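You operate a simulated robot arm through the tools that you are given. There is no shell and no other tool. Be economical: measure what you need, move in short steps, check, and stop when the job is done.

The job below is to be done with a simulated two-armed robot. You get a single attempt, and the scene is never put back.

## Task
Close the finishing bench upper drawer. Fetch the yellow twine ball and set it on top of the green goblet. Pick up the labels carton with one hand, pass it to the other hand and put it on the wide white table left front. Pull the finishing bench lower drawer open. The order is free. Set down upright: labels carton.
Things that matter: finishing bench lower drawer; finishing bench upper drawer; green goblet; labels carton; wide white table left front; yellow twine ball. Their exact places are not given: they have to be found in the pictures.

Only the result counts: the job must be done as asked and must still hold three seconds after the hand-in. Knocking over, shifting, dropping, spilling or breaking anything else fails it.

## Robot
Two 7-joint arms with two-finger parallel grippers on one trunk, on a base that drives. Base frame: it is fixed to the floor where the robot stands at the start and does not move with it; the origin is under the middle of the robot, x ahead of it, y to its left, z up. Units: m, degrees, N and s.
The left shoulder is at the start at [0.06, 0.147, 0.418], the right one opposite. With the tool pointing down near the work surface each hand reaches from about 0.28 to 0.74 m from the robot's upright axis, wherever it stands, measured 20 degrees to its own side. Places, roughly: finishing bench lower drawer [0.8, -0.1, 0.1]; finishing bench upper drawer [0.7, -0.1, 0.4]; green goblet (10x9x13 cm) [-2.3, 1.1, 0.9]; labels carton [-1, 5.5, 0.25]; wide white table left front [-0.6, 2.6, 0.8]; yellow twine ball (7x7x6 cm) [1, 0.5, 1.1]. Payload 3.43 kg a hand.
The TCP of each hand is the grasp point between the finger pads, 0.03 m short of the fingertips. In the tool frame z runs along the fingers and y along their closing line. Largest opening 0.094 m; finger width 0.028, thickness 0.01; the body of the gripper, 0.05 by 0.096 m, starts 0.055 m behind the TCP.
Orientation is told as [roll, pitch, yaw] about the base's x, y, z axes, in that order, counted from this pose: with the fingers straight down and closing along the base's y, the tool's x points along the base's -x, its y along +y and its z along -z.

## Interface
- The arms move only by the tool nudge_tool. It takes "left_plan", "right_plan" or both (then of equal length, played together; a hand with none holds still); each is a list of rows, each a list of 7 numbers: the shift along the base's x, y, z in mm, then the turn, a rotation vector about the base's x, y, z in degrees, then the closure, from 0 (fully open) to 1 (shut). In form: [[tx, ty, tz, wx, wy, wz, fingers], ...]. A call has 1 to 10 rows; each row shifts and turns the commanded pose from where the row before left it. Rows are played at 5 a second. More than 0.05 m and 8.6 degrees between two rows, or a gripper value outside its range, and nothing of the call is played. A pose out of reach is approached as far as the arm can. The call stops where the force on the tool passes 40 N (or 10 N more than at its start, if that is more) or the arm is blocked; 0.2 s more then pass. Each finger travels about 0.072 m/s and halts on what it meets, pressing with about 39 N; the grip force reading is that of the motor and also rises with nothing between the fingers. The clock runs only during rows and for 0.2 s after the last one: add rows that do not move to give the fingers time. The reply holds the time, the measured pose of the TCP, the force on the tool along the base axes, the opening and the grip force, in the units named above and with some noise, with the torque about the TCP (base axes, N m) and any sound that the robot's microphone picked up.
- Cameras (640 x 400 px; columns grow to the right, rows downward): "scene" is now at [0.05, 0.0045, 1.0339]; the picture's right is [0.07, -1.00, 0.00], its down [-0.72, -0.05, -0.70] and it looks along [0.69, 0.05, -0.72] (base axes); focal length 262 px, centre (320, 200). "left" rides on the left gripper at [0.076, -0.014, -0.103] in its tool frame; the picture's right is [0.18, 0.98, 0.00], its down [-0.75, 0.14, -0.64] and it looks along [-0.63, 0.12, 0.77] (tool axes); focal length 243 px, centre (320, 200). "right" rides on the right gripper at [0.076, 0.014, -0.103] in its tool frame; the picture's right is [-0.18, 0.98, 0.00], its down [-0.75, -0.14, -0.64] and it looks along [-0.63, -0.12, 0.77] (tool axes); focal length 243 px, centre (320, 200).
- get_image(camera): a new picture of that camera. The clock stands still meanwhile.
- raise_lower(by): slides the trunk up (or, below 0, down) by that many m; the arms and the scene camera ride with it, the base frame stays. It gives what a move gives, with no picture.
- drive_base(legs): drives the robot by 1 to 6 legs, each [ahead, left, turn to the left] in m, m and degrees, along the robot's own axes; the way and the turn of a leg run together, so that a leg with both is an arc; at most 1.5 m and 180 degrees a leg. The arms and the cameras ride along, it lands a little off, and it stops where it bumps. It gives what a move gives.
- aim_head(pan, tilt): turns the head with the scene camera to pan (to the left, within 86 degrees either way) and tilt (down, from -29 to 69), counted from straight ahead of the robot. It gives what a move gives.
- pixel_to_xyz(camera, pixels): there is no depth. For up to 12 entries [column, row, z] of the newest picture of that camera ("zoom" is the newest enlarged one), the place [x, y] in the base frame at which the ray of that pixel passes the height z, good to about 0.002 m. The clock stands still meanwhile.
- zoom(camera, box): a new picture of the part [left, top, right, bottom] of that camera's present view, enlarged. The clock stands still meanwhile.
- close_job(): hands the job in; it is judged then, once.

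Work in short steps. Measure before you move; look again where a grasp or a placing could have gone wrong, and mend it. You have 110 turns and 92 pictures in all, those below and enlarged ones among them. Open the grippers and draw the arms clear of the work before you hand the job in, unless the task says otherwise; then end with one line.

The tools are called after "Request:" by a JSON object that holds its "method" and its "body". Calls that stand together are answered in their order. nudge_tool: Moves the arms, as the interface text tells. Its arguments: {"type":"object","properties":{"left_plan":{"type":"array","items":{"type":"array","items":{"type":"number"}}},"right_plan":{"type":"array","items":{"type":"array","items":{"type":"number"}}}},"required":[]} The other tools are called the same way: raise_lower (by) slides the trunk up or down; drive_base (legs) drives the base; aim_head (pan, tilt) turns the head that bears the scene camera; get_image (camera) takes a picture; pixel_to_xyz (camera, pixels) gives the place at which the rays of pixels pass given heights; zoom (camera, box) takes an enlarged picture of a part of a camera's view; close_job () hands the job in.

At the start:

```text
t: 0.0
left_ee_pos: [0.427, 0.1448, 0.7398]
left_tcp_rot: [0.0, 0.0, 0.0]
left_contact_force: [0.6, -0.5, -0.4]
left_wrist_torque: [-0.01, -0.01, 0.02]
left_width: 0.0938
left_gripper_force: 0.0
right_ee_pos: [0.4902, -0.2278, 0.6617]
right_tcp_rot: [-0.1, 0.0, 0.1]
right_contact_force: [-0.5, 0.5, 0.6]
right_wrist_torque: [0.0, 0.04, 0.0]
right_width: 0.0941
right_gripper_force: 0.2
trunk travel left (down, up): [-0.125, 0.125]
robot x, y, heading: [0.0, -0.0021, -0.2]
head pan, tilt: [4.0, 45.9]
```

scene: 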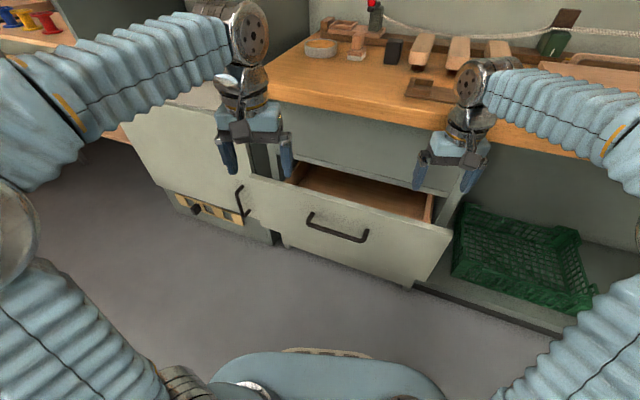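
right: 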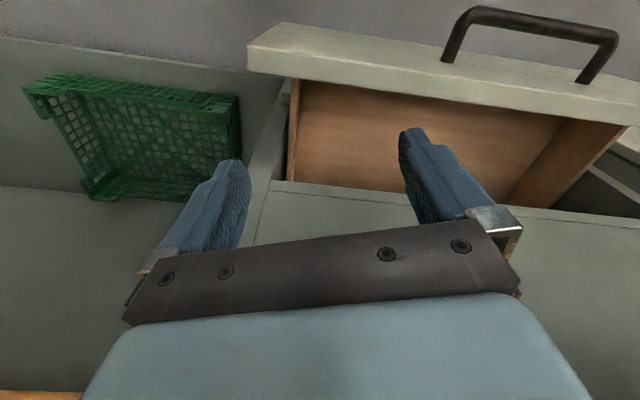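
left: 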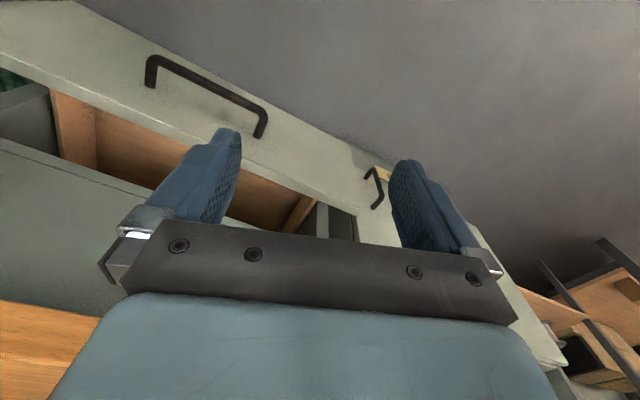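

The scene picture shows the open upper drawer with its handle near (338,230) and the bench behind it. I look around with the head to find the rest.

Request:
{"method": "aim_head", "body": {"pan": 0, "tilt": 15}}

Request:
{"method": "get_image", "body": {"camera": "scene"}}

Request:
{"method": "aim_head", "body": {"pan": 80, "tilt": 15}}

Request:
{"method": "get_image", "body": {"camera": "scene"}}

```text
t: 1.0
left_ee_pos: [0.4272, 0.1445, 0.7396]
left_tcp_rot: [0.1, 0.1, 0.0]
left_contact_force: [-0.7, 0.6, 0.2]
left_wrist_torque: [0.04, 0.0, 0.0]
left_width: 0.094
left_gripper_force: 0.1
right_ee_pos: [0.4902, -0.2283, 0.6625]
right_tcp_rot: [-0.1, -0.1, 0.1]
right_contact_force: [-0.4, 0.0, -0.1]
right_wrist_torque: [0.0, 0.03, 0.01]
right_width: 0.0942
right_gripper_force: 0.0
trunk travel left (down, up): [-0.125, 0.125]
robot x, y, heading: [0.0004, 0.0018, -0.1]
head pan, tilt: [0.0, 15.0]
```

```text
88 pictures are left
```

scene: 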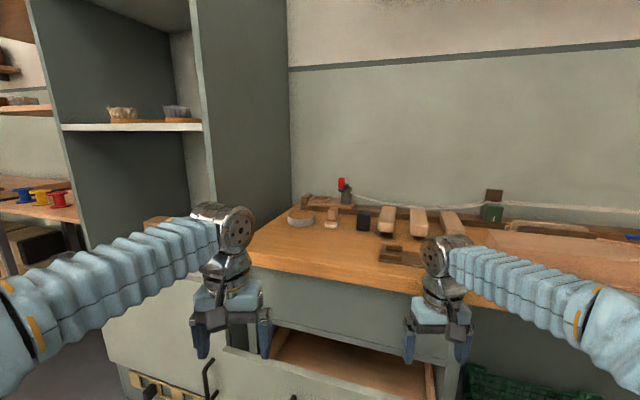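

```text
t: 2.5
left_ee_pos: [0.4257, 0.145, 0.7406]
left_tcp_rot: [0.1, 0.0, -0.1]
left_contact_force: [0.2, 0.2, 0.5]
left_wrist_torque: [-0.01, -0.03, 0.0]
left_width: 0.094
left_gripper_force: 0.0
right_ee_pos: [0.4899, -0.2273, 0.6615]
right_tcp_rot: [0.0, 0.0, 0.0]
right_contact_force: [-0.9, -1.3, -0.2]
right_wrist_torque: [-0.05, -0.02, 0.02]
right_width: 0.0941
right_gripper_force: 0.1
trunk travel left (down, up): [-0.125, 0.125]
robot x, y, heading: [0.0031, 0.0036, -0.1]
head pan, tilt: [80.0, 15.0]
```

```text
87 pictures are left
```

scene: 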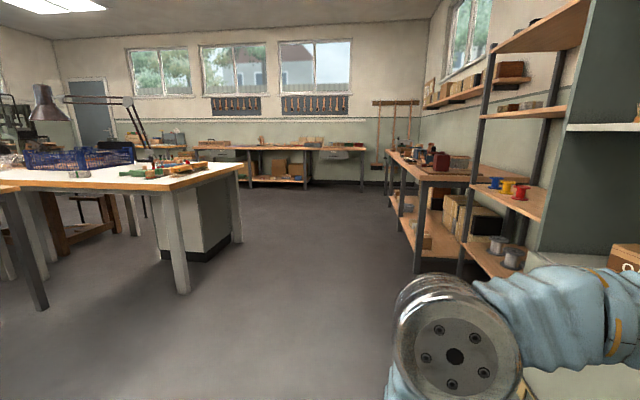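

The cabinet left of the bench (shelf near (130,125)) should hold the ball; I look at it directly, and at the back-left for the other places.

Request:
{"method": "aim_head", "body": {"pan": 32, "tilt": 10}}

Request:
{"method": "get_image", "body": {"camera": "scene"}}

Request:
{"method": "aim_head", "body": {"pan": 0, "tilt": 62}}

Request:
{"method": "get_image", "body": {"camera": "scene"}}

```text
t: 3.6
left_ee_pos: [0.4274, 0.1452, 0.741]
left_tcp_rot: [0.1, 0.0, 0.0]
left_contact_force: [0.2, 0.5, -0.1]
left_wrist_torque: [-0.01, -0.01, 0.0]
left_width: 0.0939
left_gripper_force: 0.1
right_ee_pos: [0.4909, -0.2286, 0.6612]
right_tcp_rot: [0.0, 0.1, 0.0]
right_contact_force: [-0.3, 0.0, -0.1]
right_wrist_torque: [0.01, 0.0, 0.0]
right_width: 0.0941
right_gripper_force: 0.0
trunk travel left (down, up): [-0.125, 0.125]
robot x, y, heading: [-0.0018, 0.002, -0.2]
head pan, tilt: [32.0, 10.0]
```

```text
86 pictures are left
```

scene: 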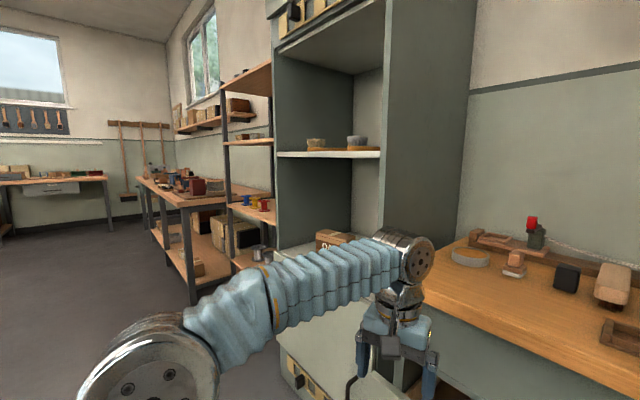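

```text
t: 4.9
left_ee_pos: [0.4265, 0.1443, 0.7406]
left_tcp_rot: [0.0, 0.0, 0.0]
left_contact_force: [-0.5, -0.3, -0.3]
left_wrist_torque: [-0.01, 0.0, -0.03]
left_width: 0.094
left_gripper_force: 0.1
right_ee_pos: [0.4901, -0.2283, 0.6623]
right_tcp_rot: [0.0, -0.1, 0.0]
right_contact_force: [-0.2, 0.1, 0.1]
right_wrist_torque: [0.0, 0.02, -0.02]
right_width: 0.0939
right_gripper_force: 0.1
trunk travel left (down, up): [-0.125, 0.125]
robot x, y, heading: [0.0009, 0.0049, 0.1]
head pan, tilt: [0.0, 62.0]
```

```text
85 pictures are left
```

scene: 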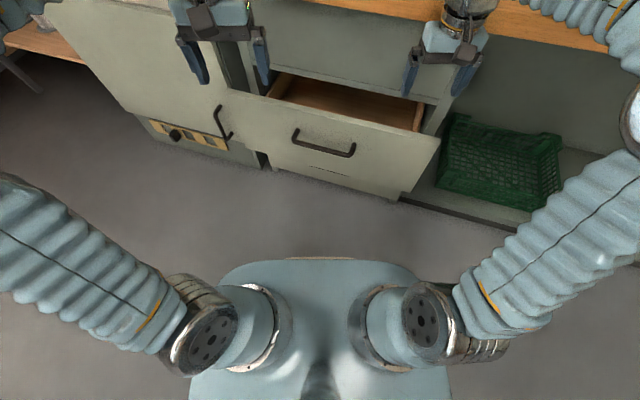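

The shelf at (330,152) is seen edge-on from the camera height. I raise the trunk and zoom in on it.

Request:
{"method": "raise_lower", "body": {"by": 0.12}}

Request:
{"method": "aim_head", "body": {"pan": 30, "tilt": 15}}

Request:
{"method": "zoom", "body": {"camera": "scene", "box": [240, 80, 480, 230]}}

```text
t: 6.4
left_ee_pos: [0.4253, 0.1439, 0.861]
left_tcp_rot: [0.0, -0.1, 0.0]
left_contact_force: [0.0, 0.1, 0.6]
left_wrist_torque: [0.0, 0.01, 0.01]
left_width: 0.0939
left_gripper_force: 0.0
right_ee_pos: [0.49, -0.2285, 0.7819]
right_tcp_rot: [0.0, 0.0, 0.0]
right_contact_force: [-0.3, 0.1, -1.1]
right_wrist_torque: [0.01, 0.01, 0.03]
right_width: 0.094
right_gripper_force: 0.1
trunk travel left (down, up): [-0.245, 0.005]
robot x, y, heading: [0.0019, -0.0001, -0.0]
head pan, tilt: [0.0, 62.0]
```

```text
t: 7.5
left_ee_pos: [0.4268, 0.1444, 0.8596]
left_tcp_rot: [0.0, 0.0, 0.0]
left_contact_force: [0.2, 0.7, -0.1]
left_wrist_torque: [-0.01, 0.02, 0.0]
left_width: 0.094
left_gripper_force: 0.0
right_ee_pos: [0.4889, -0.2284, 0.7821]
right_tcp_rot: [0.0, -0.1, -0.1]
right_contact_force: [-0.5, 0.3, -0.1]
right_wrist_torque: [-0.02, -0.03, -0.01]
right_width: 0.0939
right_gripper_force: 0.1
trunk travel left (down, up): [-0.245, 0.005]
robot x, y, heading: [0.0023, -0.0025, 0.0]
head pan, tilt: [30.0, 15.0]
```

```text
2.67 times, centred on (360, 155) of scene
```

zoom: 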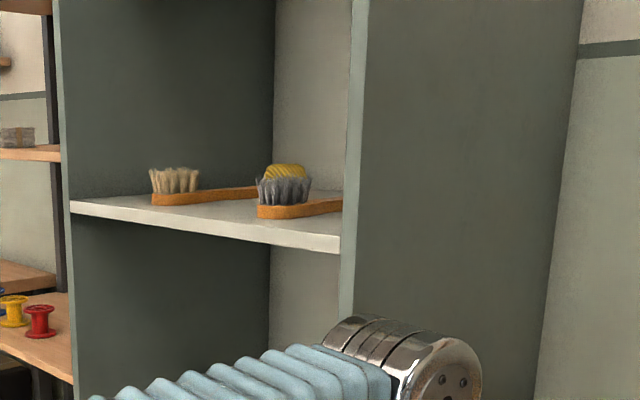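

The yellow ball sits behind the grey brush at zoom (285,172). Drawers first: I back up 0.4 m to see both fronts.

Request:
{"method": "drive_base", "body": {"legs": [[-0.4, 0, 0]]}}

Request:
{"method": "aim_head", "body": {"pan": 0, "tilt": 45}}

Request:
{"method": "get_image", "body": {"camera": "scene"}}

```text
t: 10.0
left_ee_pos: [0.0265, 0.1424, 0.8603]
left_tcp_rot: [0.0, 0.0, -0.6]
left_contact_force: [0.3, -0.8, 0.2]
left_wrist_torque: [0.0, -0.02, -0.03]
left_width: 0.0942
left_gripper_force: 0.1
right_ee_pos: [0.0868, -0.2314, 0.7828]
right_tcp_rot: [0.0, 0.0, -0.6]
right_contact_force: [-0.3, 1.1, 0.3]
right_wrist_torque: [-0.02, 0.01, -0.03]
right_width: 0.0941
right_gripper_force: 0.1
trunk travel left (down, up): [-0.245, 0.005]
robot x, y, heading: [-0.4011, 0.0044, -0.5]
head pan, tilt: [30.0, 15.0]
```

```text
t: 11.0
left_ee_pos: [0.0269, 0.1424, 0.8599]
left_tcp_rot: [-0.1, -0.1, -0.6]
left_contact_force: [-0.1, -1.1, -0.5]
left_wrist_torque: [0.05, 0.01, 0.0]
left_width: 0.094
left_gripper_force: 0.1
right_ee_pos: [0.0867, -0.2309, 0.7819]
right_tcp_rot: [-0.1, 0.0, -0.6]
right_contact_force: [-0.2, 0.0, 0.1]
right_wrist_torque: [-0.02, -0.02, -0.01]
right_width: 0.0939
right_gripper_force: 0.0
trunk travel left (down, up): [-0.245, 0.005]
robot x, y, heading: [-0.4006, 0.0042, -0.6]
head pan, tilt: [0.0, 45.0]
```

```text
83 pictures are left
```

scene: 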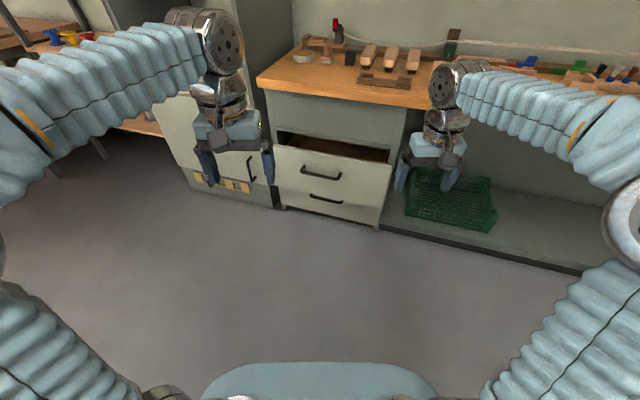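

Both handles are in view: upper near (321,172), lower near (327,199). I zoom to measure.

Request:
{"method": "zoom", "body": {"camera": "scene", "box": [256, 120, 416, 240]}}

Request:
{"method": "pixel_to_xyz", "body": {"camera": "scene", "pixels": [[301, 166, 0.45], [341, 174, 0.45], [310, 195, 0.1], [343, 202, 0.1], [310, 195, 0.25], [377, 228, 0.0], [282, 208, 0.0]]}}

```text
3.33 times, centred on (336, 180) of scene
```

zoom: 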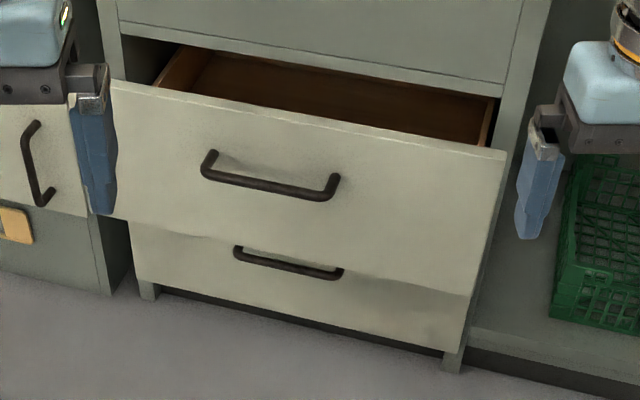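

```text
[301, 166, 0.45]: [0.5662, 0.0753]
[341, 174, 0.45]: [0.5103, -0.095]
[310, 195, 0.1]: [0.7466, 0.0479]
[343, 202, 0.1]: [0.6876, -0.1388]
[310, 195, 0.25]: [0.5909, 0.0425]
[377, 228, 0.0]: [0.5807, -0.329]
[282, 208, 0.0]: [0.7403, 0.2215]
```

The bench front faces about 16° off; lower handle centre ≈ (0.62,-0.04,0.19), upper ≈ (0.54,-0.01,0.45). I lower the trunk and turn the left hand to point ahead with vertical closing, while still clear of everything.

Request:
{"method": "raise_lower", "body": {"by": -0.2}}

Request:
{"method": "nudge_tool", "body": {"left_plan": [[10, 0, 0, 4.948, -4.948, -4.948, 1], [10, 0, 0, 4.948, -4.948, -4.948, 1], [10, 0, 0, 4.948, -4.948, -4.948, 1], [10, 0, 0, 4.948, -4.948, -4.948, 1], [10, 0, 0, 4.948, -4.948, -4.948, 1], [10, 0, 0, 4.948, -4.948, -4.948, 1], [10, 0, 0, 4.948, -4.948, -4.948, 1]]}}

Request:
{"method": "nudge_tool", "body": {"left_plan": [[5, 0, -20, 4.948, -4.948, -4.948, 1], [5, 0, -20, 4.948, -4.948, -4.948, 1], [5, 0, -20, 4.948, -4.948, -4.948, 1], [5, 0, -20, 4.948, -4.948, -4.948, 1], [5, 0, -20, 4.948, -4.948, -4.948, 1], [5, 0, -20, 4.948, -4.948, -4.948, 1], [5, 0, -20, 4.948, -4.948, -4.948, 1], [0, 0, -20, 0, 0, 0, 1]]}}

```text
t: 13.1
left_ee_pos: [0.0269, 0.1423, 0.6611]
left_tcp_rot: [0.0, 0.0, -0.6]
left_contact_force: [-0.2, 0.7, -0.7]
left_wrist_torque: [0.01, 0.0, 0.03]
left_width: 0.0941
left_gripper_force: 0.1
right_ee_pos: [0.0851, -0.23, 0.5821]
right_tcp_rot: [0.0, 0.0, -0.6]
right_contact_force: [-0.5, 0.0, -0.3]
right_wrist_torque: [0.0, -0.01, 0.01]
right_width: 0.094
right_gripper_force: 0.1
trunk travel left (down, up): [-0.045, 0.205]
robot x, y, heading: [-0.403, 0.006, -1.0]
head pan, tilt: [0.0, 45.0]
```

```text
t: 14.7
left_ee_pos: [0.0963, 0.1417, 0.66]
left_tcp_rot: [45.4, -19.0, -45.6]
left_contact_force: [-0.4, -0.1, 0.6]
left_wrist_torque: [0.0, 0.0, 0.01]
left_width: 0.0001
left_gripper_force: 32.9
right_ee_pos: [0.0851, -0.2316, 0.5818]
right_tcp_rot: [0.0, 0.1, -0.6]
right_contact_force: [-0.3, 0.6, 0.1]
right_wrist_torque: [-0.01, -0.01, -0.01]
right_width: 0.0939
right_gripper_force: 0.1
trunk travel left (down, up): [-0.045, 0.205]
robot x, y, heading: [-0.3992, 0.0031, -0.4]
head pan, tilt: [0.0, 45.0]
```

```text
t: 16.5
left_ee_pos: [0.1306, 0.1367, 0.5122]
left_tcp_rot: [89.7, 0.6, -89.7]
left_contact_force: [0.2, 0.0, -0.2]
left_wrist_torque: [-0.01, 0.03, 0.02]
left_width: 0.0001
left_gripper_force: 33.3
left hand out of reach, approached as far as the arm can: row 8
right_ee_pos: [0.0865, -0.2304, 0.5816]
right_tcp_rot: [0.0, 0.0, -0.6]
right_contact_force: [-0.8, -0.8, 0.3]
right_wrist_torque: [0.02, 0.0, 0.0]
right_width: 0.094
right_gripper_force: 0.1
trunk travel left (down, up): [-0.045, 0.205]
robot x, y, heading: [-0.4007, 0.0051, -0.7]
head pan, tilt: [0.0, 45.0]
```

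The hand points forward but the last lowering was out of reach at z≈0.51. I look at the arm's state.

Request:
{"method": "nudge_tool", "body": {"left_plan": [[0, 30, -20, 0, 0, 0, 1], [0, 30, -20, 0, 0, 0, 1], [0, 0, -20, 0, 0, 0, 1], [0, 0, -20, 0, 0, 0, 1]]}}

Request:
{"method": "get_image", "body": {"camera": "scene"}}

```text
t: 17.5
left_ee_pos: [0.1291, 0.1326, 0.4749]
left_tcp_rot: [90.1, 0.6, -89.8]
left_contact_force: [-0.2, 0.9, -0.3]
left_wrist_torque: [0.03, -0.01, -0.01]
left_width: 0.0
left_gripper_force: 33.5
left hand out of reach, approached as far as the arm can: row 1, 2, 3
right_ee_pos: [0.0848, -0.2312, 0.583]
right_tcp_rot: [0.0, 0.0, -0.7]
right_contact_force: [0.1, -0.5, 0.1]
right_wrist_torque: [-0.01, 0.02, -0.01]
right_width: 0.0941
right_gripper_force: 0.0
trunk travel left (down, up): [-0.045, 0.205]
robot x, y, heading: [-0.4018, -0.0019, -0.6]
head pan, tilt: [0.0, 45.0]
```

```text
81 pictures are left
```

scene: 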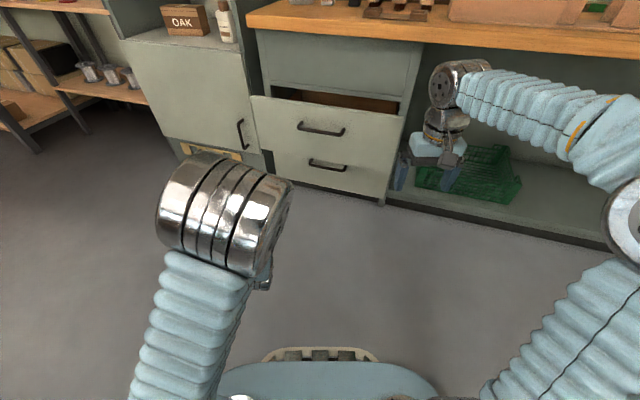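

The posture reached z=0.475. I test how far this orientation goes forward and down in free space.

Request:
{"method": "nudge_tool", "body": {"left_plan": [[30, 0, -20, 0, 0, 0, 1], [30, 0, -20, 0, 0, 0, 1], [30, 0, -20, 0, 0, 0, 1], [0, 0, -30, 0, 0, 0, 1], [0, 0, -30, 0, 0, 0, 1], [0, 0, -30, 0, 0, 0, 1]]}}

```text
t: 18.9
left_ee_pos: [0.2186, 0.1309, 0.3251]
left_tcp_rot: [90.2, 0.7, -90.0]
left_contact_force: [-0.1, 0.0, -0.2]
left_wrist_torque: [0.02, 0.0, -0.01]
left_width: 0.0002
left_gripper_force: 32.4
right_ee_pos: [0.0853, -0.2308, 0.5819]
right_tcp_rot: [0.1, 0.0, -0.5]
right_contact_force: [-0.5, 0.3, 0.0]
right_wrist_torque: [0.01, -0.01, -0.04]
right_width: 0.094
right_gripper_force: 0.1
trunk travel left (down, up): [-0.045, 0.205]
robot x, y, heading: [-0.4005, 0.0001, -0.6]
head pan, tilt: [0.0, 45.0]
```

This orientation works (TCP 0.62 m ahead of the axis). I raise it to z≈0.40, turn the base to face the bench squarely and drive up to just short of the drawer front.

Request:
{"method": "nudge_tool", "body": {"left_plan": [[0, 0, 25, 0, 0, 0, 1], [0, 0, 25, 0, 0, 0, 1], [0, 0, 25, 0, 0, 0, 1]]}}

Request:
{"method": "drive_base", "body": {"legs": [[0, 0, -15.6], [0, 0.108, 0], [0.2, 0, 0]]}}

Request:
{"method": "aim_head", "body": {"pan": 0, "tilt": 50}}

Request:
{"method": "get_image", "body": {"camera": "scene"}}

```text
t: 19.7
left_ee_pos: [0.2177, 0.1308, 0.3994]
left_tcp_rot: [90.0, 0.6, -90.0]
left_contact_force: [-0.1, -0.2, 0.2]
left_wrist_torque: [0.0, -0.04, 0.0]
left_width: 0.0
left_gripper_force: 33.1
right_ee_pos: [0.0864, -0.2296, 0.5819]
right_tcp_rot: [0.0, -0.1, -0.5]
right_contact_force: [0.4, -0.6, 0.1]
right_wrist_torque: [-0.02, 0.01, -0.01]
right_width: 0.0939
right_gripper_force: 0.0
trunk travel left (down, up): [-0.045, 0.205]
robot x, y, heading: [-0.4001, 0.0021, -0.8]
head pan, tilt: [0.0, 45.0]
```

```text
t: 23.0
left_ee_pos: [0.4517, 0.0022, 0.4002]
left_tcp_rot: [90.0, 0.6, -105.9]
left_contact_force: [0.7, -0.3, 0.5]
left_wrist_torque: [0.05, 0.02, 0.03]
left_width: 0.0
left_gripper_force: 33.2
right_ee_pos: [0.2254, -0.3095, 0.5825]
right_tcp_rot: [0.0, 0.0, -16.4]
right_contact_force: [0.7, -0.2, -1.4]
right_wrist_torque: [-0.02, -0.01, -0.01]
right_width: 0.0939
right_gripper_force: 0.2
trunk travel left (down, up): [-0.045, 0.205]
robot x, y, heading: [-0.1772, 0.046, -16.6]
head pan, tilt: [0.0, 45.0]
```

```text
t: 23.7
left_ee_pos: [0.4508, 0.0042, 0.4001]
left_tcp_rot: [90.0, 0.6, -105.8]
left_contact_force: [0.1, 0.5, -0.1]
left_wrist_torque: [-0.01, 0.01, 0.02]
left_width: 0.0
left_gripper_force: 32.7
right_ee_pos: [0.2257, -0.3087, 0.5817]
right_tcp_rot: [0.1, -0.1, -16.5]
right_contact_force: [0.1, 1.1, 0.0]
right_wrist_torque: [0.02, 0.0, 0.03]
right_width: 0.0939
right_gripper_force: 0.1
trunk travel left (down, up): [-0.045, 0.205]
robot x, y, heading: [-0.1774, 0.0509, -16.4]
head pan, tilt: [0.0, 50.0]
```

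```text
80 pictures are left
```

scene: 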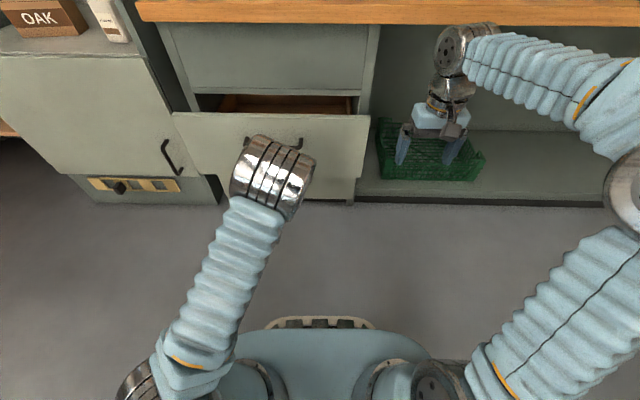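

The base is squared with the bench and the hand is lined up with the drawer centre. I push forward in steps until it blocks.

Request:
{"method": "nudge_tool", "body": {"left_plan": [[28.8, -8.4, 0, 0, 0, 0, 1], [28.8, -8.4, 0, 0, 0, 0, 1], [19.2, -5.6, 0, 0, 0, 0, 1], [19.2, -5.6, 0, 0, 0, 0, 1], [19.2, -5.6, 0, 0, 0, 0, 1], [19.2, -5.6, 0, 0, 0, 0, 1], [19.2, -5.6, 0, 0, 0, 0, 1], [19.2, -5.6, 0, 0, 0, 0, 1], [19.2, -5.6, 0, 0, 0, 0, 1], [19.2, -5.6, 0, 0, 0, 0, 1]]}}

Request:
{"method": "get_image", "body": {"camera": "scene"}}

```text
t: 25.2
left_ee_pos: [0.5865, -0.0377, 0.3994]
left_tcp_rot: [90.0, 0.6, -105.9]
left_contact_force: [-21.5, 5.9, 6.7]
left_wrist_torque: [0.0, -0.21, -0.32]
left_width: 0.0
left_gripper_force: 33.0
right_ee_pos: [0.2246, -0.3072, 0.5829]
right_tcp_rot: [0.0, 0.1, -16.5]
right_contact_force: [0.0, -0.5, 0.3]
right_wrist_torque: [0.05, 0.02, -0.04]
right_width: 0.094
right_gripper_force: 0.1
trunk travel left (down, up): [-0.045, 0.205]
robot x, y, heading: [-0.1807, 0.0488, -16.5]
head pan, tilt: [0.0, 50.0]
stopped in row 7 (left hand): the force on the tool passed its limit at 197 N (the readings are from after the stop); the commanded pose is now the measured one
```

```text
79 pictures are left
```

scene: 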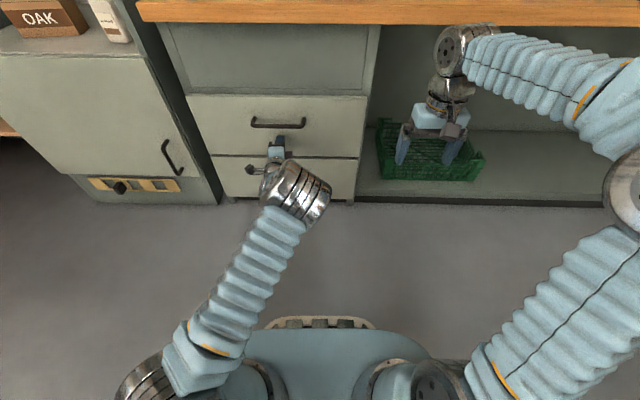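

The upper drawer is shut (front face at about n=0.60). I back off, go down to the lower handle's height with opened fingers, and look.

Request:
{"method": "nudge_tool", "body": {"left_plan": [[-28.8, 8.4, 0, 0, 0, 0, 1], [-28.8, 8.4, 0, 0, 0, 0, 1], [-28.8, 8.4, 0, 0, 0, 0, 1], [-28.8, 8.4, 0, 0, 0, 0, 1], [0, 0, -32, 0, 0, 0, 0.5], [0, 0, -32, 0, 0, 0, 0], [0, 0, -32, 0, 0, 0, 0], [0, 0, -32, 0, 0, 0, 0], [0, 0, -32, 0, 0, 0, 0]]}}

Request:
{"method": "get_image", "body": {"camera": "left"}}

Request:
{"method": "zoom", "body": {"camera": "scene", "box": [160, 80, 400, 230]}}

```text
t: 27.2
left_ee_pos: [0.4725, -0.0037, 0.2369]
left_tcp_rot: [89.9, 0.6, -105.9]
left_contact_force: [0.3, 0.0, 0.4]
left_wrist_torque: [0.01, 0.03, -0.01]
left_width: 0.0942
left_gripper_force: 0.0
right_ee_pos: [0.2258, -0.3094, 0.5818]
right_tcp_rot: [0.0, 0.1, -16.4]
right_contact_force: [-0.2, 0.3, 0.2]
right_wrist_torque: [-0.01, -0.01, 0.0]
right_width: 0.094
right_gripper_force: 0.2
trunk travel left (down, up): [-0.045, 0.205]
robot x, y, heading: [-0.1771, 0.0484, -16.2]
head pan, tilt: [0.0, 50.0]
```

```text
78 pictures are left
```

left: 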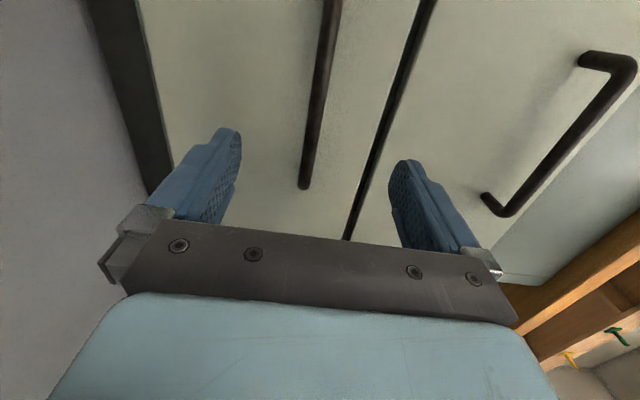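

```text
2.67 times, centred on (280, 155) of scene
```

zoom: 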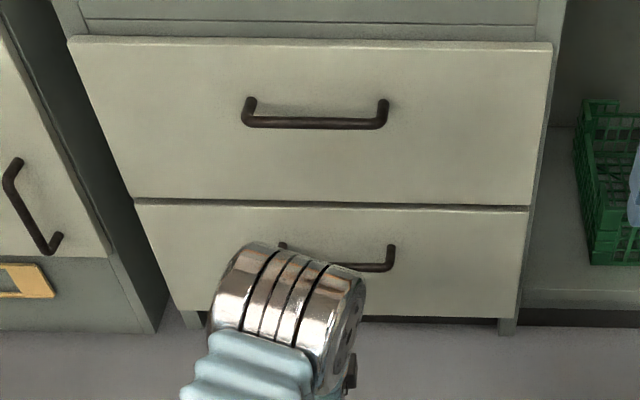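

The lower bar runs between the open fingers at (317,112), about 3 mm below centre. I advance 95 mm and check.

Request:
{"method": "nudge_tool", "body": {"left_plan": [[24, -7, -1, 0, 0, 0, 0], [24, -7, -1, 0, 0, 0, 0], [24, -7, 0, 0, 0, 0, 0], [19.2, -5.6, 0, 0, 0, 0, 0]]}}

Request:
{"method": "get_image", "body": {"camera": "left"}}

```text
t: 28.2
left_ee_pos: [0.5651, -0.0297, 0.2341]
left_tcp_rot: [89.9, 0.6, -105.9]
left_contact_force: [0.1, -0.9, -0.6]
left_wrist_torque: [0.02, 0.01, -0.01]
left_width: 0.0941
left_gripper_force: 0.0
right_ee_pos: [0.2261, -0.3078, 0.5812]
right_tcp_rot: [0.0, 0.0, -16.4]
right_contact_force: [0.2, 0.8, -0.4]
right_wrist_torque: [0.0, -0.01, 0.0]
right_width: 0.0942
right_gripper_force: 0.1
trunk travel left (down, up): [-0.045, 0.205]
robot x, y, heading: [-0.18, 0.05, -16.3]
head pan, tilt: [0.0, 50.0]
```

```text
76 pictures are left
```

left: 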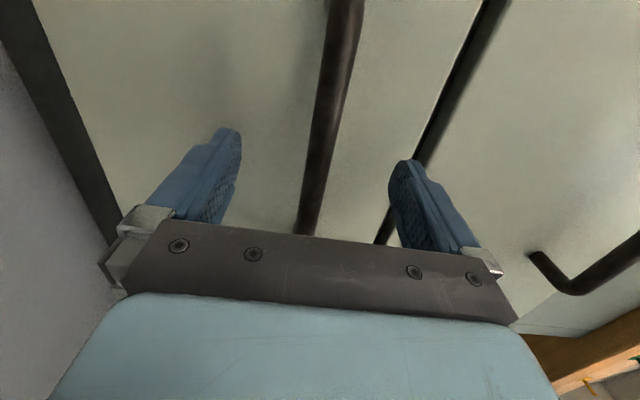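

The bar now lies between the pads at (315,180). I close the fingers.

Request:
{"method": "nudge_tool", "body": {"left_plan": [[0, 0, 0, 0, 0, 0, 0.6], [0, 0, 0, 0, 0, 0, 1], [0, 0, 0, 0, 0, 0, 1], [0, 0, 0, 0, 0, 0, 1], [0, 0, 0, 0, 0, 0, 1]]}}

```text
t: 29.4
left_ee_pos: [0.5648, -0.0297, 0.2326]
left_tcp_rot: [89.6, 0.4, -105.9]
left_contact_force: [-2.3, 0.0, -12.1]
left_wrist_torque: [-1.03, 0.49, 0.04]
left_width: 0.0138
left_gripper_force: 44.9
right_ee_pos: [0.2255, -0.3086, 0.5812]
right_tcp_rot: [0.1, 0.0, -16.5]
right_contact_force: [0.8, 0.6, 0.4]
right_wrist_torque: [-0.01, 0.0, 0.03]
right_width: 0.094
right_gripper_force: 0.0
trunk travel left (down, up): [-0.045, 0.205]
robot x, y, heading: [-0.1775, 0.0452, -16.3]
head pan, tilt: [0.0, 50.0]
```

The bar is held (opening 13.8 mm). I pull straight out along the bench normal.

Request:
{"method": "nudge_tool", "body": {"left_plan": [[-19.2, 5.6, 0, 0, 0, 0, 1], [-24, 7, 0, 0, 0, 0, 1], [-24, 7, 0, 0, 0, 0, 1], [-24, 7, 0, 0, 0, 0, 1], [-24, 7, 0, 0, 0, 0, 1], [-24, 7, 0, 0, 0, 0, 1], [-24, 7, 0, 0, 0, 0, 1], [-24, 7, 0, 0, 0, 0, 1], [-24, 7, 0, 0, 0, 0, 1]]}}

Request:
{"method": "get_image", "body": {"camera": "scene"}}

```text
t: 30.9
left_ee_pos: [0.4161, 0.0187, 0.2319]
left_tcp_rot: [89.6, 0.6, -105.4]
left_contact_force: [-0.8, 1.6, -6.1]
left_wrist_torque: [-1.29, 0.5, -0.12]
left_width: 0.0139
left_gripper_force: 45.1
right_ee_pos: [0.226, -0.3072, 0.5806]
right_tcp_rot: [0.0, 0.0, -16.4]
right_contact_force: [-0.1, 0.2, -0.4]
right_wrist_torque: [0.01, 0.03, 0.02]
right_width: 0.0941
right_gripper_force: 0.0
trunk travel left (down, up): [-0.045, 0.205]
robot x, y, heading: [-0.1796, 0.0517, -16.4]
head pan, tilt: [0.0, 50.0]
stopped in row 7 (left hand): the force on the tool passed its limit at 42 N (the readings are from after the stop); the commanded pose is now the measured one
```

```text
75 pictures are left
```

scene: 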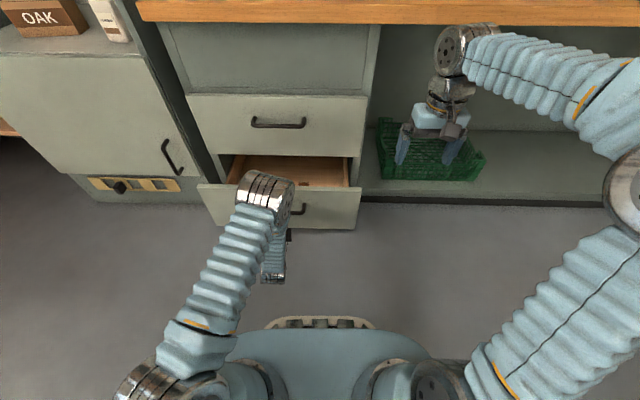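

The drawer is out about 0.155 m. I check with a small further pull whether that is its end stop.

Request:
{"method": "nudge_tool", "body": {"left_plan": [[-9.6, 2.8, 0, 0, 0, 0, 1], [-9.6, 2.8, 0, 0, 0, 0, 1], [-9.6, 2.8, 0, 0, 0, 0, 1]]}}

```text
t: 31.7
left_ee_pos: [0.3881, 0.0287, 0.2313]
left_tcp_rot: [89.6, 0.9, -105.2]
left_contact_force: [6.2, 12.4, -11.4]
left_wrist_torque: [-1.15, 0.48, 0.05]
left_width: 0.0138
left_gripper_force: 45.4
right_ee_pos: [0.2268, -0.3068, 0.5822]
right_tcp_rot: [0.0, 0.1, -16.4]
right_contact_force: [-0.1, 0.1, -0.3]
right_wrist_torque: [0.0, -0.01, 0.02]
right_width: 0.0939
right_gripper_force: 0.1
trunk travel left (down, up): [-0.045, 0.205]
robot x, y, heading: [-0.1769, 0.0513, -16.7]
head pan, tilt: [0.0, 50.0]
```

It still moves; I keep pulling in gentler steps.

Request:
{"method": "nudge_tool", "body": {"left_plan": [[-9.6, 3.2, 0, 0, 0, 0, 1], [-9.6, 3.2, 0, 0, 0, 0, 1], [-9.6, 3.2, 0, 0, 0, 0, 1], [-9.6, 3.2, 0, 0, 0, 0, 1], [-9.6, 3.2, 0, 0, 0, 0, 1]]}}

```text
t: 32.9
left_ee_pos: [0.3401, 0.0442, 0.2316]
left_tcp_rot: [89.8, 0.7, -105.4]
left_contact_force: [7.3, 16.4, -11.6]
left_wrist_torque: [-1.11, 0.58, 0.71]
left_width: 0.0137
left_gripper_force: 44.3
right_ee_pos: [0.2258, -0.3079, 0.5809]
right_tcp_rot: [-0.1, 0.1, -16.3]
right_contact_force: [0.1, -0.8, -0.8]
right_wrist_torque: [0.02, 0.0, -0.02]
right_width: 0.0942
right_gripper_force: 0.0
trunk travel left (down, up): [-0.045, 0.205]
robot x, y, heading: [-0.1788, 0.0493, -16.7]
head pan, tilt: [0.0, 50.0]
```

Now about 0.235 m out. A few more steps to be safely open.

Request:
{"method": "nudge_tool", "body": {"left_plan": [[-9.6, 3.6, 0, 0, 0, 0, 1], [-9.6, 3.6, 0, 0, 0, 0, 1], [-9.6, 3.6, 0, 0, 0, 0, 1], [-9.6, 3.2, 0, 0, 0, 0, 1], [-9.6, 3.2, 0, 0, 0, 0, 1]]}}

Request:
{"method": "get_image", "body": {"camera": "scene"}}

```text
t: 34.1
left_ee_pos: [0.2913, 0.0594, 0.2327]
left_tcp_rot: [89.6, 0.7, -105.5]
left_contact_force: [3.1, 5.1, -22.6]
left_wrist_torque: [-1.0, 0.63, -0.64]
left_width: 0.0137
left_gripper_force: 45.0
right_ee_pos: [0.2269, -0.3087, 0.5812]
right_tcp_rot: [0.0, 0.1, -16.5]
right_contact_force: [-0.2, -0.6, 0.3]
right_wrist_torque: [-0.01, 0.01, 0.03]
right_width: 0.094
right_gripper_force: 0.1
trunk travel left (down, up): [-0.045, 0.205]
robot x, y, heading: [-0.1796, 0.0494, -16.6]
head pan, tilt: [0.0, 50.0]
```

```text
74 pictures are left
```

scene: 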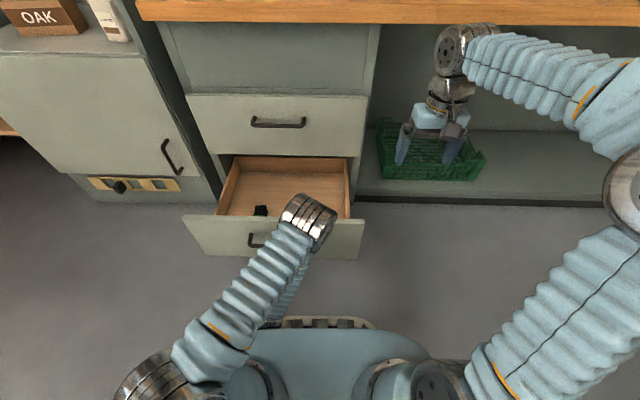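

The lower drawer is about 0.285 m out. I release, and drive the base straight back to clear the handle.

Request:
{"method": "nudge_tool", "body": {"left_plan": [[0, 0, 0, 0, 0, 0, 0.3], [0, 0, 0, 0, 0, 0, 0], [0, 0, 0, 0, 0, 0, 0]]}}

Request:
{"method": "drive_base", "body": {"legs": [[-0.3, 0, 0]]}}

Request:
{"method": "aim_head", "body": {"pan": 10, "tilt": 35}}

Request:
{"method": "get_image", "body": {"camera": "scene"}}

```text
t: 34.9
left_ee_pos: [0.2904, 0.0605, 0.2335]
left_tcp_rot: [89.7, 0.9, -105.4]
left_contact_force: [0.1, -0.6, 0.9]
left_wrist_torque: [0.01, -0.01, -0.01]
left_width: 0.0939
left_gripper_force: 0.1
right_ee_pos: [0.2262, -0.3083, 0.5819]
right_tcp_rot: [0.1, 0.2, -16.4]
right_contact_force: [0.0, 0.1, -0.4]
right_wrist_torque: [-0.01, 0.01, 0.0]
right_width: 0.0942
right_gripper_force: 0.0
trunk travel left (down, up): [-0.045, 0.205]
robot x, y, heading: [-0.1779, 0.0481, -16.5]
head pan, tilt: [0.0, 50.0]
```

```text
t: 37.0
left_ee_pos: [-0.0026, 0.1469, 0.2349]
left_tcp_rot: [89.7, 0.8, -105.4]
left_contact_force: [-0.2, 0.2, 0.0]
left_wrist_torque: [-0.02, -0.02, -0.02]
left_width: 0.0938
left_gripper_force: 0.1
right_ee_pos: [-0.0691, -0.2208, 0.582]
right_tcp_rot: [0.0, 0.1, -16.3]
right_contact_force: [0.3, 0.6, -0.7]
right_wrist_torque: [0.02, -0.01, -0.03]
right_width: 0.0943
right_gripper_force: 0.0
trunk travel left (down, up): [-0.045, 0.205]
robot x, y, heading: [-0.4756, 0.136, -16.2]
head pan, tilt: [0.0, 50.0]
```

```text
t: 37.8
left_ee_pos: [-0.0029, 0.1471, 0.234]
left_tcp_rot: [89.7, 0.9, -105.4]
left_contact_force: [-0.1, 0.8, 0.2]
left_wrist_torque: [-0.01, -0.03, 0.02]
left_width: 0.0941
left_gripper_force: 0.2
right_ee_pos: [-0.068, -0.2211, 0.5827]
right_tcp_rot: [0.0, 0.1, -16.4]
right_contact_force: [-0.6, 0.0, -0.5]
right_wrist_torque: [0.02, -0.01, 0.02]
right_width: 0.094
right_gripper_force: 0.0
trunk travel left (down, up): [-0.045, 0.205]
robot x, y, heading: [-0.4721, 0.135, -16.3]
head pan, tilt: [10.0, 35.0]
```

```text
73 pictures are left
```

scene: 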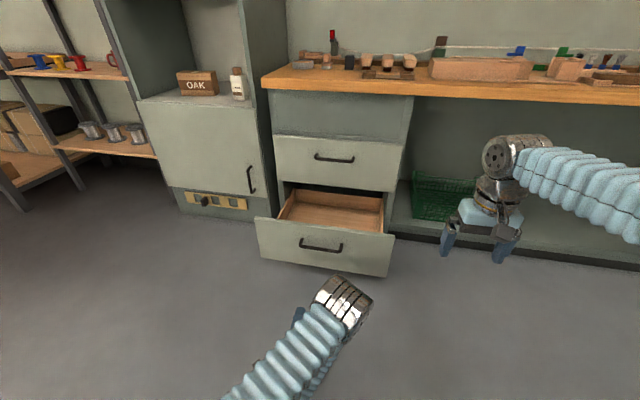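

Both drawers are as asked. I raise the trunk, slide the base left 0.7 m to face the cabinet, and look for the ball.

Request:
{"method": "raise_lower", "body": {"by": 0.205}}

Request:
{"method": "drive_base", "body": {"legs": [[0, 0.7, 0]]}}

Request:
{"method": "aim_head", "body": {"pan": 0, "tilt": 15}}

Request:
{"method": "get_image", "body": {"camera": "scene"}}

```text
t: 40.0
left_ee_pos: [-0.0037, 0.1479, 0.4393]
left_tcp_rot: [89.7, 0.8, -105.4]
left_contact_force: [1.1, -0.3, -0.1]
left_wrist_torque: [0.01, -0.02, 0.0]
left_width: 0.0939
left_gripper_force: 0.0
right_ee_pos: [-0.0682, -0.222, 0.786]
right_tcp_rot: [0.0, 0.1, -16.4]
right_contact_force: [0.0, -0.4, 0.4]
right_wrist_torque: [-0.02, -0.01, 0.02]
right_width: 0.0942
right_gripper_force: 0.0
trunk travel left (down, up): [-0.25, 0.0]
robot x, y, heading: [-0.473, 0.1363, -16.2]
head pan, tilt: [10.0, 35.0]
```

```text
t: 43.8
left_ee_pos: [0.1912, 0.8285, 0.4388]
left_tcp_rot: [89.7, 0.8, -104.7]
left_contact_force: [-0.7, 0.3, -0.7]
left_wrist_torque: [0.01, -0.02, 0.01]
left_width: 0.0939
left_gripper_force: 0.1
right_ee_pos: [0.1302, 0.4596, 0.7864]
right_tcp_rot: [0.1, 0.1, -15.7]
right_contact_force: [-0.5, -1.3, -0.6]
right_wrist_torque: [0.0, 0.03, 0.0]
right_width: 0.0939
right_gripper_force: 0.0
trunk travel left (down, up): [-0.25, 0.0]
robot x, y, heading: [-0.2812, 0.8099, -15.8]
head pan, tilt: [10.0, 35.0]
```

```text
t: 44.7
left_ee_pos: [0.1907, 0.8277, 0.4386]
left_tcp_rot: [89.7, 0.7, -104.8]
left_contact_force: [0.3, 0.1, 0.9]
left_wrist_torque: [0.01, 0.01, -0.02]
left_width: 0.094
left_gripper_force: 0.0
right_ee_pos: [0.1304, 0.4574, 0.7865]
right_tcp_rot: [0.0, 0.1, -15.7]
right_contact_force: [-0.2, -0.1, -0.2]
right_wrist_torque: [0.01, 0.01, 0.0]
right_width: 0.0942
right_gripper_force: 0.2
trunk travel left (down, up): [-0.25, 0.0]
robot x, y, heading: [-0.2814, 0.8133, -15.8]
head pan, tilt: [0.0, 15.0]
```

```text
72 pictures are left
```

scene: 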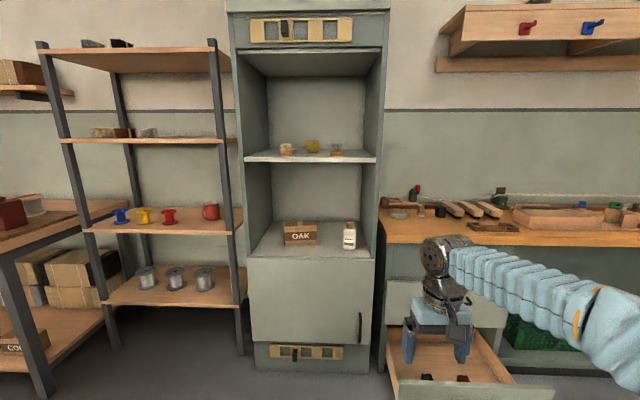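

The ball is visible at (313,146) between the two brushes. I zoom and measure.

Request:
{"method": "zoom", "body": {"camera": "scene", "box": [240, 110, 384, 200]}}

Request:
{"method": "pixel_to_xyz", "body": {"camera": "scene", "pixels": [[313, 147, 1.06], [313, 153, 1.03], [246, 160, 1.03], [376, 160, 1.03], [267, 152, 1.03], [358, 152, 1.03]]}}

```text
4.44 times, centred on (312, 155) of scene
```

zoom: 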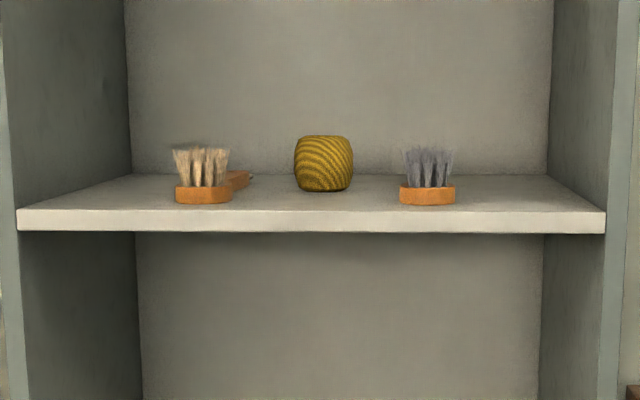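

```text
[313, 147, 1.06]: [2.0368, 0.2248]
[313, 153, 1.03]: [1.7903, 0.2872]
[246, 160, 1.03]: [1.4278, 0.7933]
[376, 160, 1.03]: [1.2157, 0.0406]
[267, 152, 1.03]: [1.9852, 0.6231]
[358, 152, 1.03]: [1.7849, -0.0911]
```

The shelf height is uncertain at this grazing angle. I measure the cabinet's foot on the floor and front edges to fix its plane and width.

Request:
{"method": "pixel_to_xyz", "body": {"camera": "scene", "pixels": [[255, 369, 0.0], [369, 373, 0.0], [244, 161, 1.0], [376, 162, 1.0], [244, 161, 0.95], [376, 162, 0.95], [304, 187, 0.9], [313, 153, 0.95], [313, 147, 1.0]]}}

```text
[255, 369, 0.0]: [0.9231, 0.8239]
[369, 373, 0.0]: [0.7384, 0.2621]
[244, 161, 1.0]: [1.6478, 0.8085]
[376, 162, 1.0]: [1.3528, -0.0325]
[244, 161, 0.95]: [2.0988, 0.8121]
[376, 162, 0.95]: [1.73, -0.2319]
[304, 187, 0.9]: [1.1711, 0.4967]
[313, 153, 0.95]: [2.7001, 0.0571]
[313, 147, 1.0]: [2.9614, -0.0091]
```

Estimate: shelf top ≈1.05, ball centre ≈(1.02,0.48,1.08), brushes about 8 cm either side. I turn the right hand to point forward, 25° down, with horizontal closing, and raise it.

Request:
{"method": "nudge_tool", "body": {"right_plan": [[0, 0, 35, -1.97, -6.96, 0, 0], [0, 0, 35, -1.97, -6.96, 0, 0], [0, 0, 35, -1.97, -6.96, 0, 0], [0, 0, 35, -1.97, -6.96, 0, 0], [0, 0, 35, -1.97, -6.96, 0, 0], [0, 0, 35, -1.97, -6.96, 0, 0], [0, 0, 35, -1.97, -6.96, 0, 0], [0, 0, 35, -1.97, -6.96, 0, 0], [0, 0, 35, -1.97, -6.96, 0, 0]]}}

Request:
{"method": "get_image", "body": {"camera": "scene"}}

```text
t: 46.7
left_ee_pos: [0.1909, 0.8286, 0.4386]
left_tcp_rot: [89.6, 0.8, -104.8]
left_contact_force: [-0.4, 0.5, -0.5]
left_wrist_torque: [0.02, -0.02, -0.05]
left_width: 0.0935
left_gripper_force: 0.0
right_ee_pos: [0.1286, 0.4595, 1.1018]
right_tcp_rot: [-0.3, -65.2, -15.6]
right_contact_force: [0.9, -0.2, 0.4]
right_wrist_torque: [0.0, 0.01, 0.0]
right_width: 0.094
right_gripper_force: 0.0
trunk travel left (down, up): [-0.25, 0.0]
robot x, y, heading: [-0.2815, 0.8098, -15.9]
head pan, tilt: [0.0, 15.0]
```

```text
70 pictures are left
```

scene: 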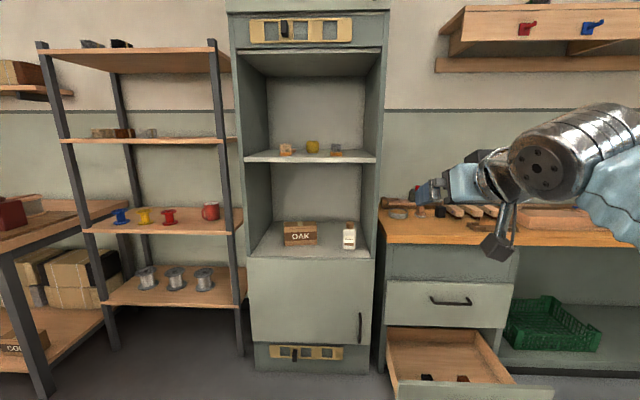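

The hand is well posed. I drive left 0.27 m then ahead 0.5 m, so that the hand stands right before the shelf.

Request:
{"method": "drive_base", "body": {"legs": [[0, 0.27, 0], [0.5, 0, 0]]}}

Request:
{"method": "get_image", "body": {"camera": "scene"}}

Request:
{"method": "get_image", "body": {"camera": "right"}}

```text
t: 51.1
left_ee_pos: [0.7388, 0.9542, 0.4386]
left_tcp_rot: [89.7, 0.8, -104.8]
left_contact_force: [0.5, 0.2, 0.9]
left_wrist_torque: [0.01, 0.02, 0.0]
left_width: 0.0939
left_gripper_force: 0.0
right_ee_pos: [0.6752, 0.5854, 1.1026]
right_tcp_rot: [-0.3, -65.0, -15.7]
right_contact_force: [-0.5, 0.3, 0.6]
right_wrist_torque: [0.0, 0.01, 0.01]
right_width: 0.094
right_gripper_force: 0.0
trunk travel left (down, up): [-0.25, 0.0]
robot x, y, heading: [0.27, 0.9385, -15.7]
head pan, tilt: [0.0, 15.0]
```

```text
69 pictures are left
```

scene: 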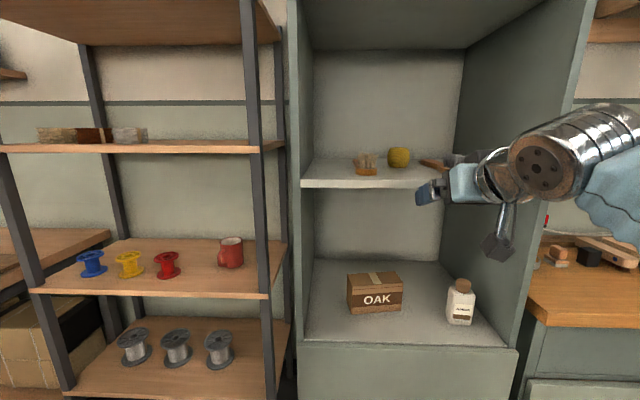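

```text
68 pictures are left
```

right: 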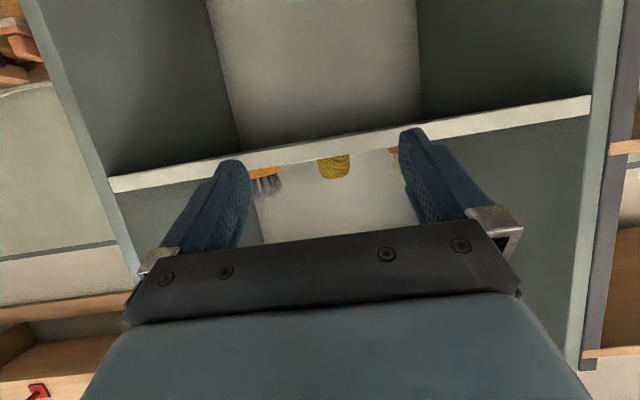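

The right camera hangs below the hand and would touch the shelf at this pitch, so I steepen to 45° down. At the same time the left hand goes back to its fingers-down carrying pose.

Request:
{"method": "nudge_tool", "body": {"left_plan": [[0, 0, 30, -3.424, 6.102, 4.948, 0], [0, 0, 30, -3.424, 6.102, 4.948, 0], [0, 0, 30, -3.424, 6.102, 4.948, 0], [0, 0, 30, -3.424, 6.102, 4.948, 0], [0, 0, 30, -3.424, 6.102, 4.948, 0], [0, 0, 30, -3.424, 6.102, 4.948, 0], [0, 0, 30, -3.424, 6.102, 4.948, 0]], "right_plan": [[0, 0, 20, 1.81, 6.43, 0, 0], [0, 0, 20, 1.81, 6.43, 0, 0], [0, 0, 20, 1.81, 6.43, 0, 0], [0, 0, 0, 0, 0, 0, 0], [0, 0, 0, 0, 0, 0, 0], [0, 0, 0, 0, 0, 0, 0], [0, 0, 0, 0, 0, 0, 0]]}}

Request:
{"method": "nudge_tool", "body": {"left_plan": [[0, 0, 30, -3.424, 6.102, 4.948, 0], [0, 0, 30, -3.424, 6.102, 4.948, 0], [0, 0, 30, -3.424, 6.102, 4.948, 0], [0, 0, 30, -3.424, 6.102, 4.948, 0], [0, 0, 30, -3.424, 6.102, 4.948, 0], [0, 0, 30, -3.424, 6.102, 4.948, 0], [0, 0, 30, -3.424, 6.102, 4.948, 0]]}}

Request:
{"method": "get_image", "body": {"camera": "scene"}}

```text
t: 52.7
left_ee_pos: [0.7494, 0.9439, 0.6431]
left_tcp_rot: [44.6, -18.3, -60.7]
left_contact_force: [-0.2, -0.7, 0.6]
left_wrist_torque: [-0.01, -0.02, -0.02]
left_width: 0.094
left_gripper_force: 0.1
left hand out of reach, approached as far as the arm can: row 3, 4
right_ee_pos: [0.6676, 0.5949, 1.1469]
right_tcp_rot: [-0.1, -44.9, -15.7]
right_contact_force: [-0.7, -0.2, -0.2]
right_wrist_torque: [0.01, 0.01, -0.01]
right_width: 0.0939
right_gripper_force: 0.1
right hand out of reach, approached as far as the arm can: row 3
trunk travel left (down, up): [-0.25, 0.0]
robot x, y, heading: [0.2664, 0.9385, -15.8]
head pan, tilt: [0.0, 15.0]
```

```text
t: 54.3
left_ee_pos: [0.748, 0.9436, 0.8523]
left_tcp_rot: [-0.3, 1.0, -16.6]
left_contact_force: [-0.9, 0.1, 0.3]
left_wrist_torque: [0.01, 0.0, 0.0]
left_width: 0.0941
left_gripper_force: 0.2
right_ee_pos: [0.6682, 0.5948, 1.1472]
right_tcp_rot: [-0.2, -45.1, -15.8]
right_contact_force: [-0.3, 0.1, -0.2]
right_wrist_torque: [-0.02, 0.01, -0.02]
right_width: 0.0939
right_gripper_force: 0.1
trunk travel left (down, up): [-0.25, 0.0]
robot x, y, heading: [0.2674, 0.9344, -15.8]
head pan, tilt: [0.0, 15.0]
```

```text
67 pictures are left
```

scene: 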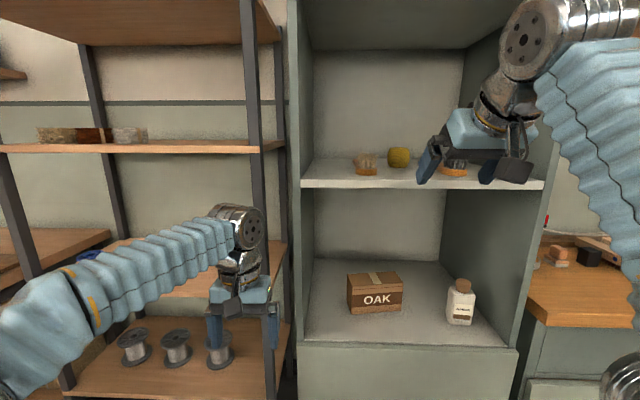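

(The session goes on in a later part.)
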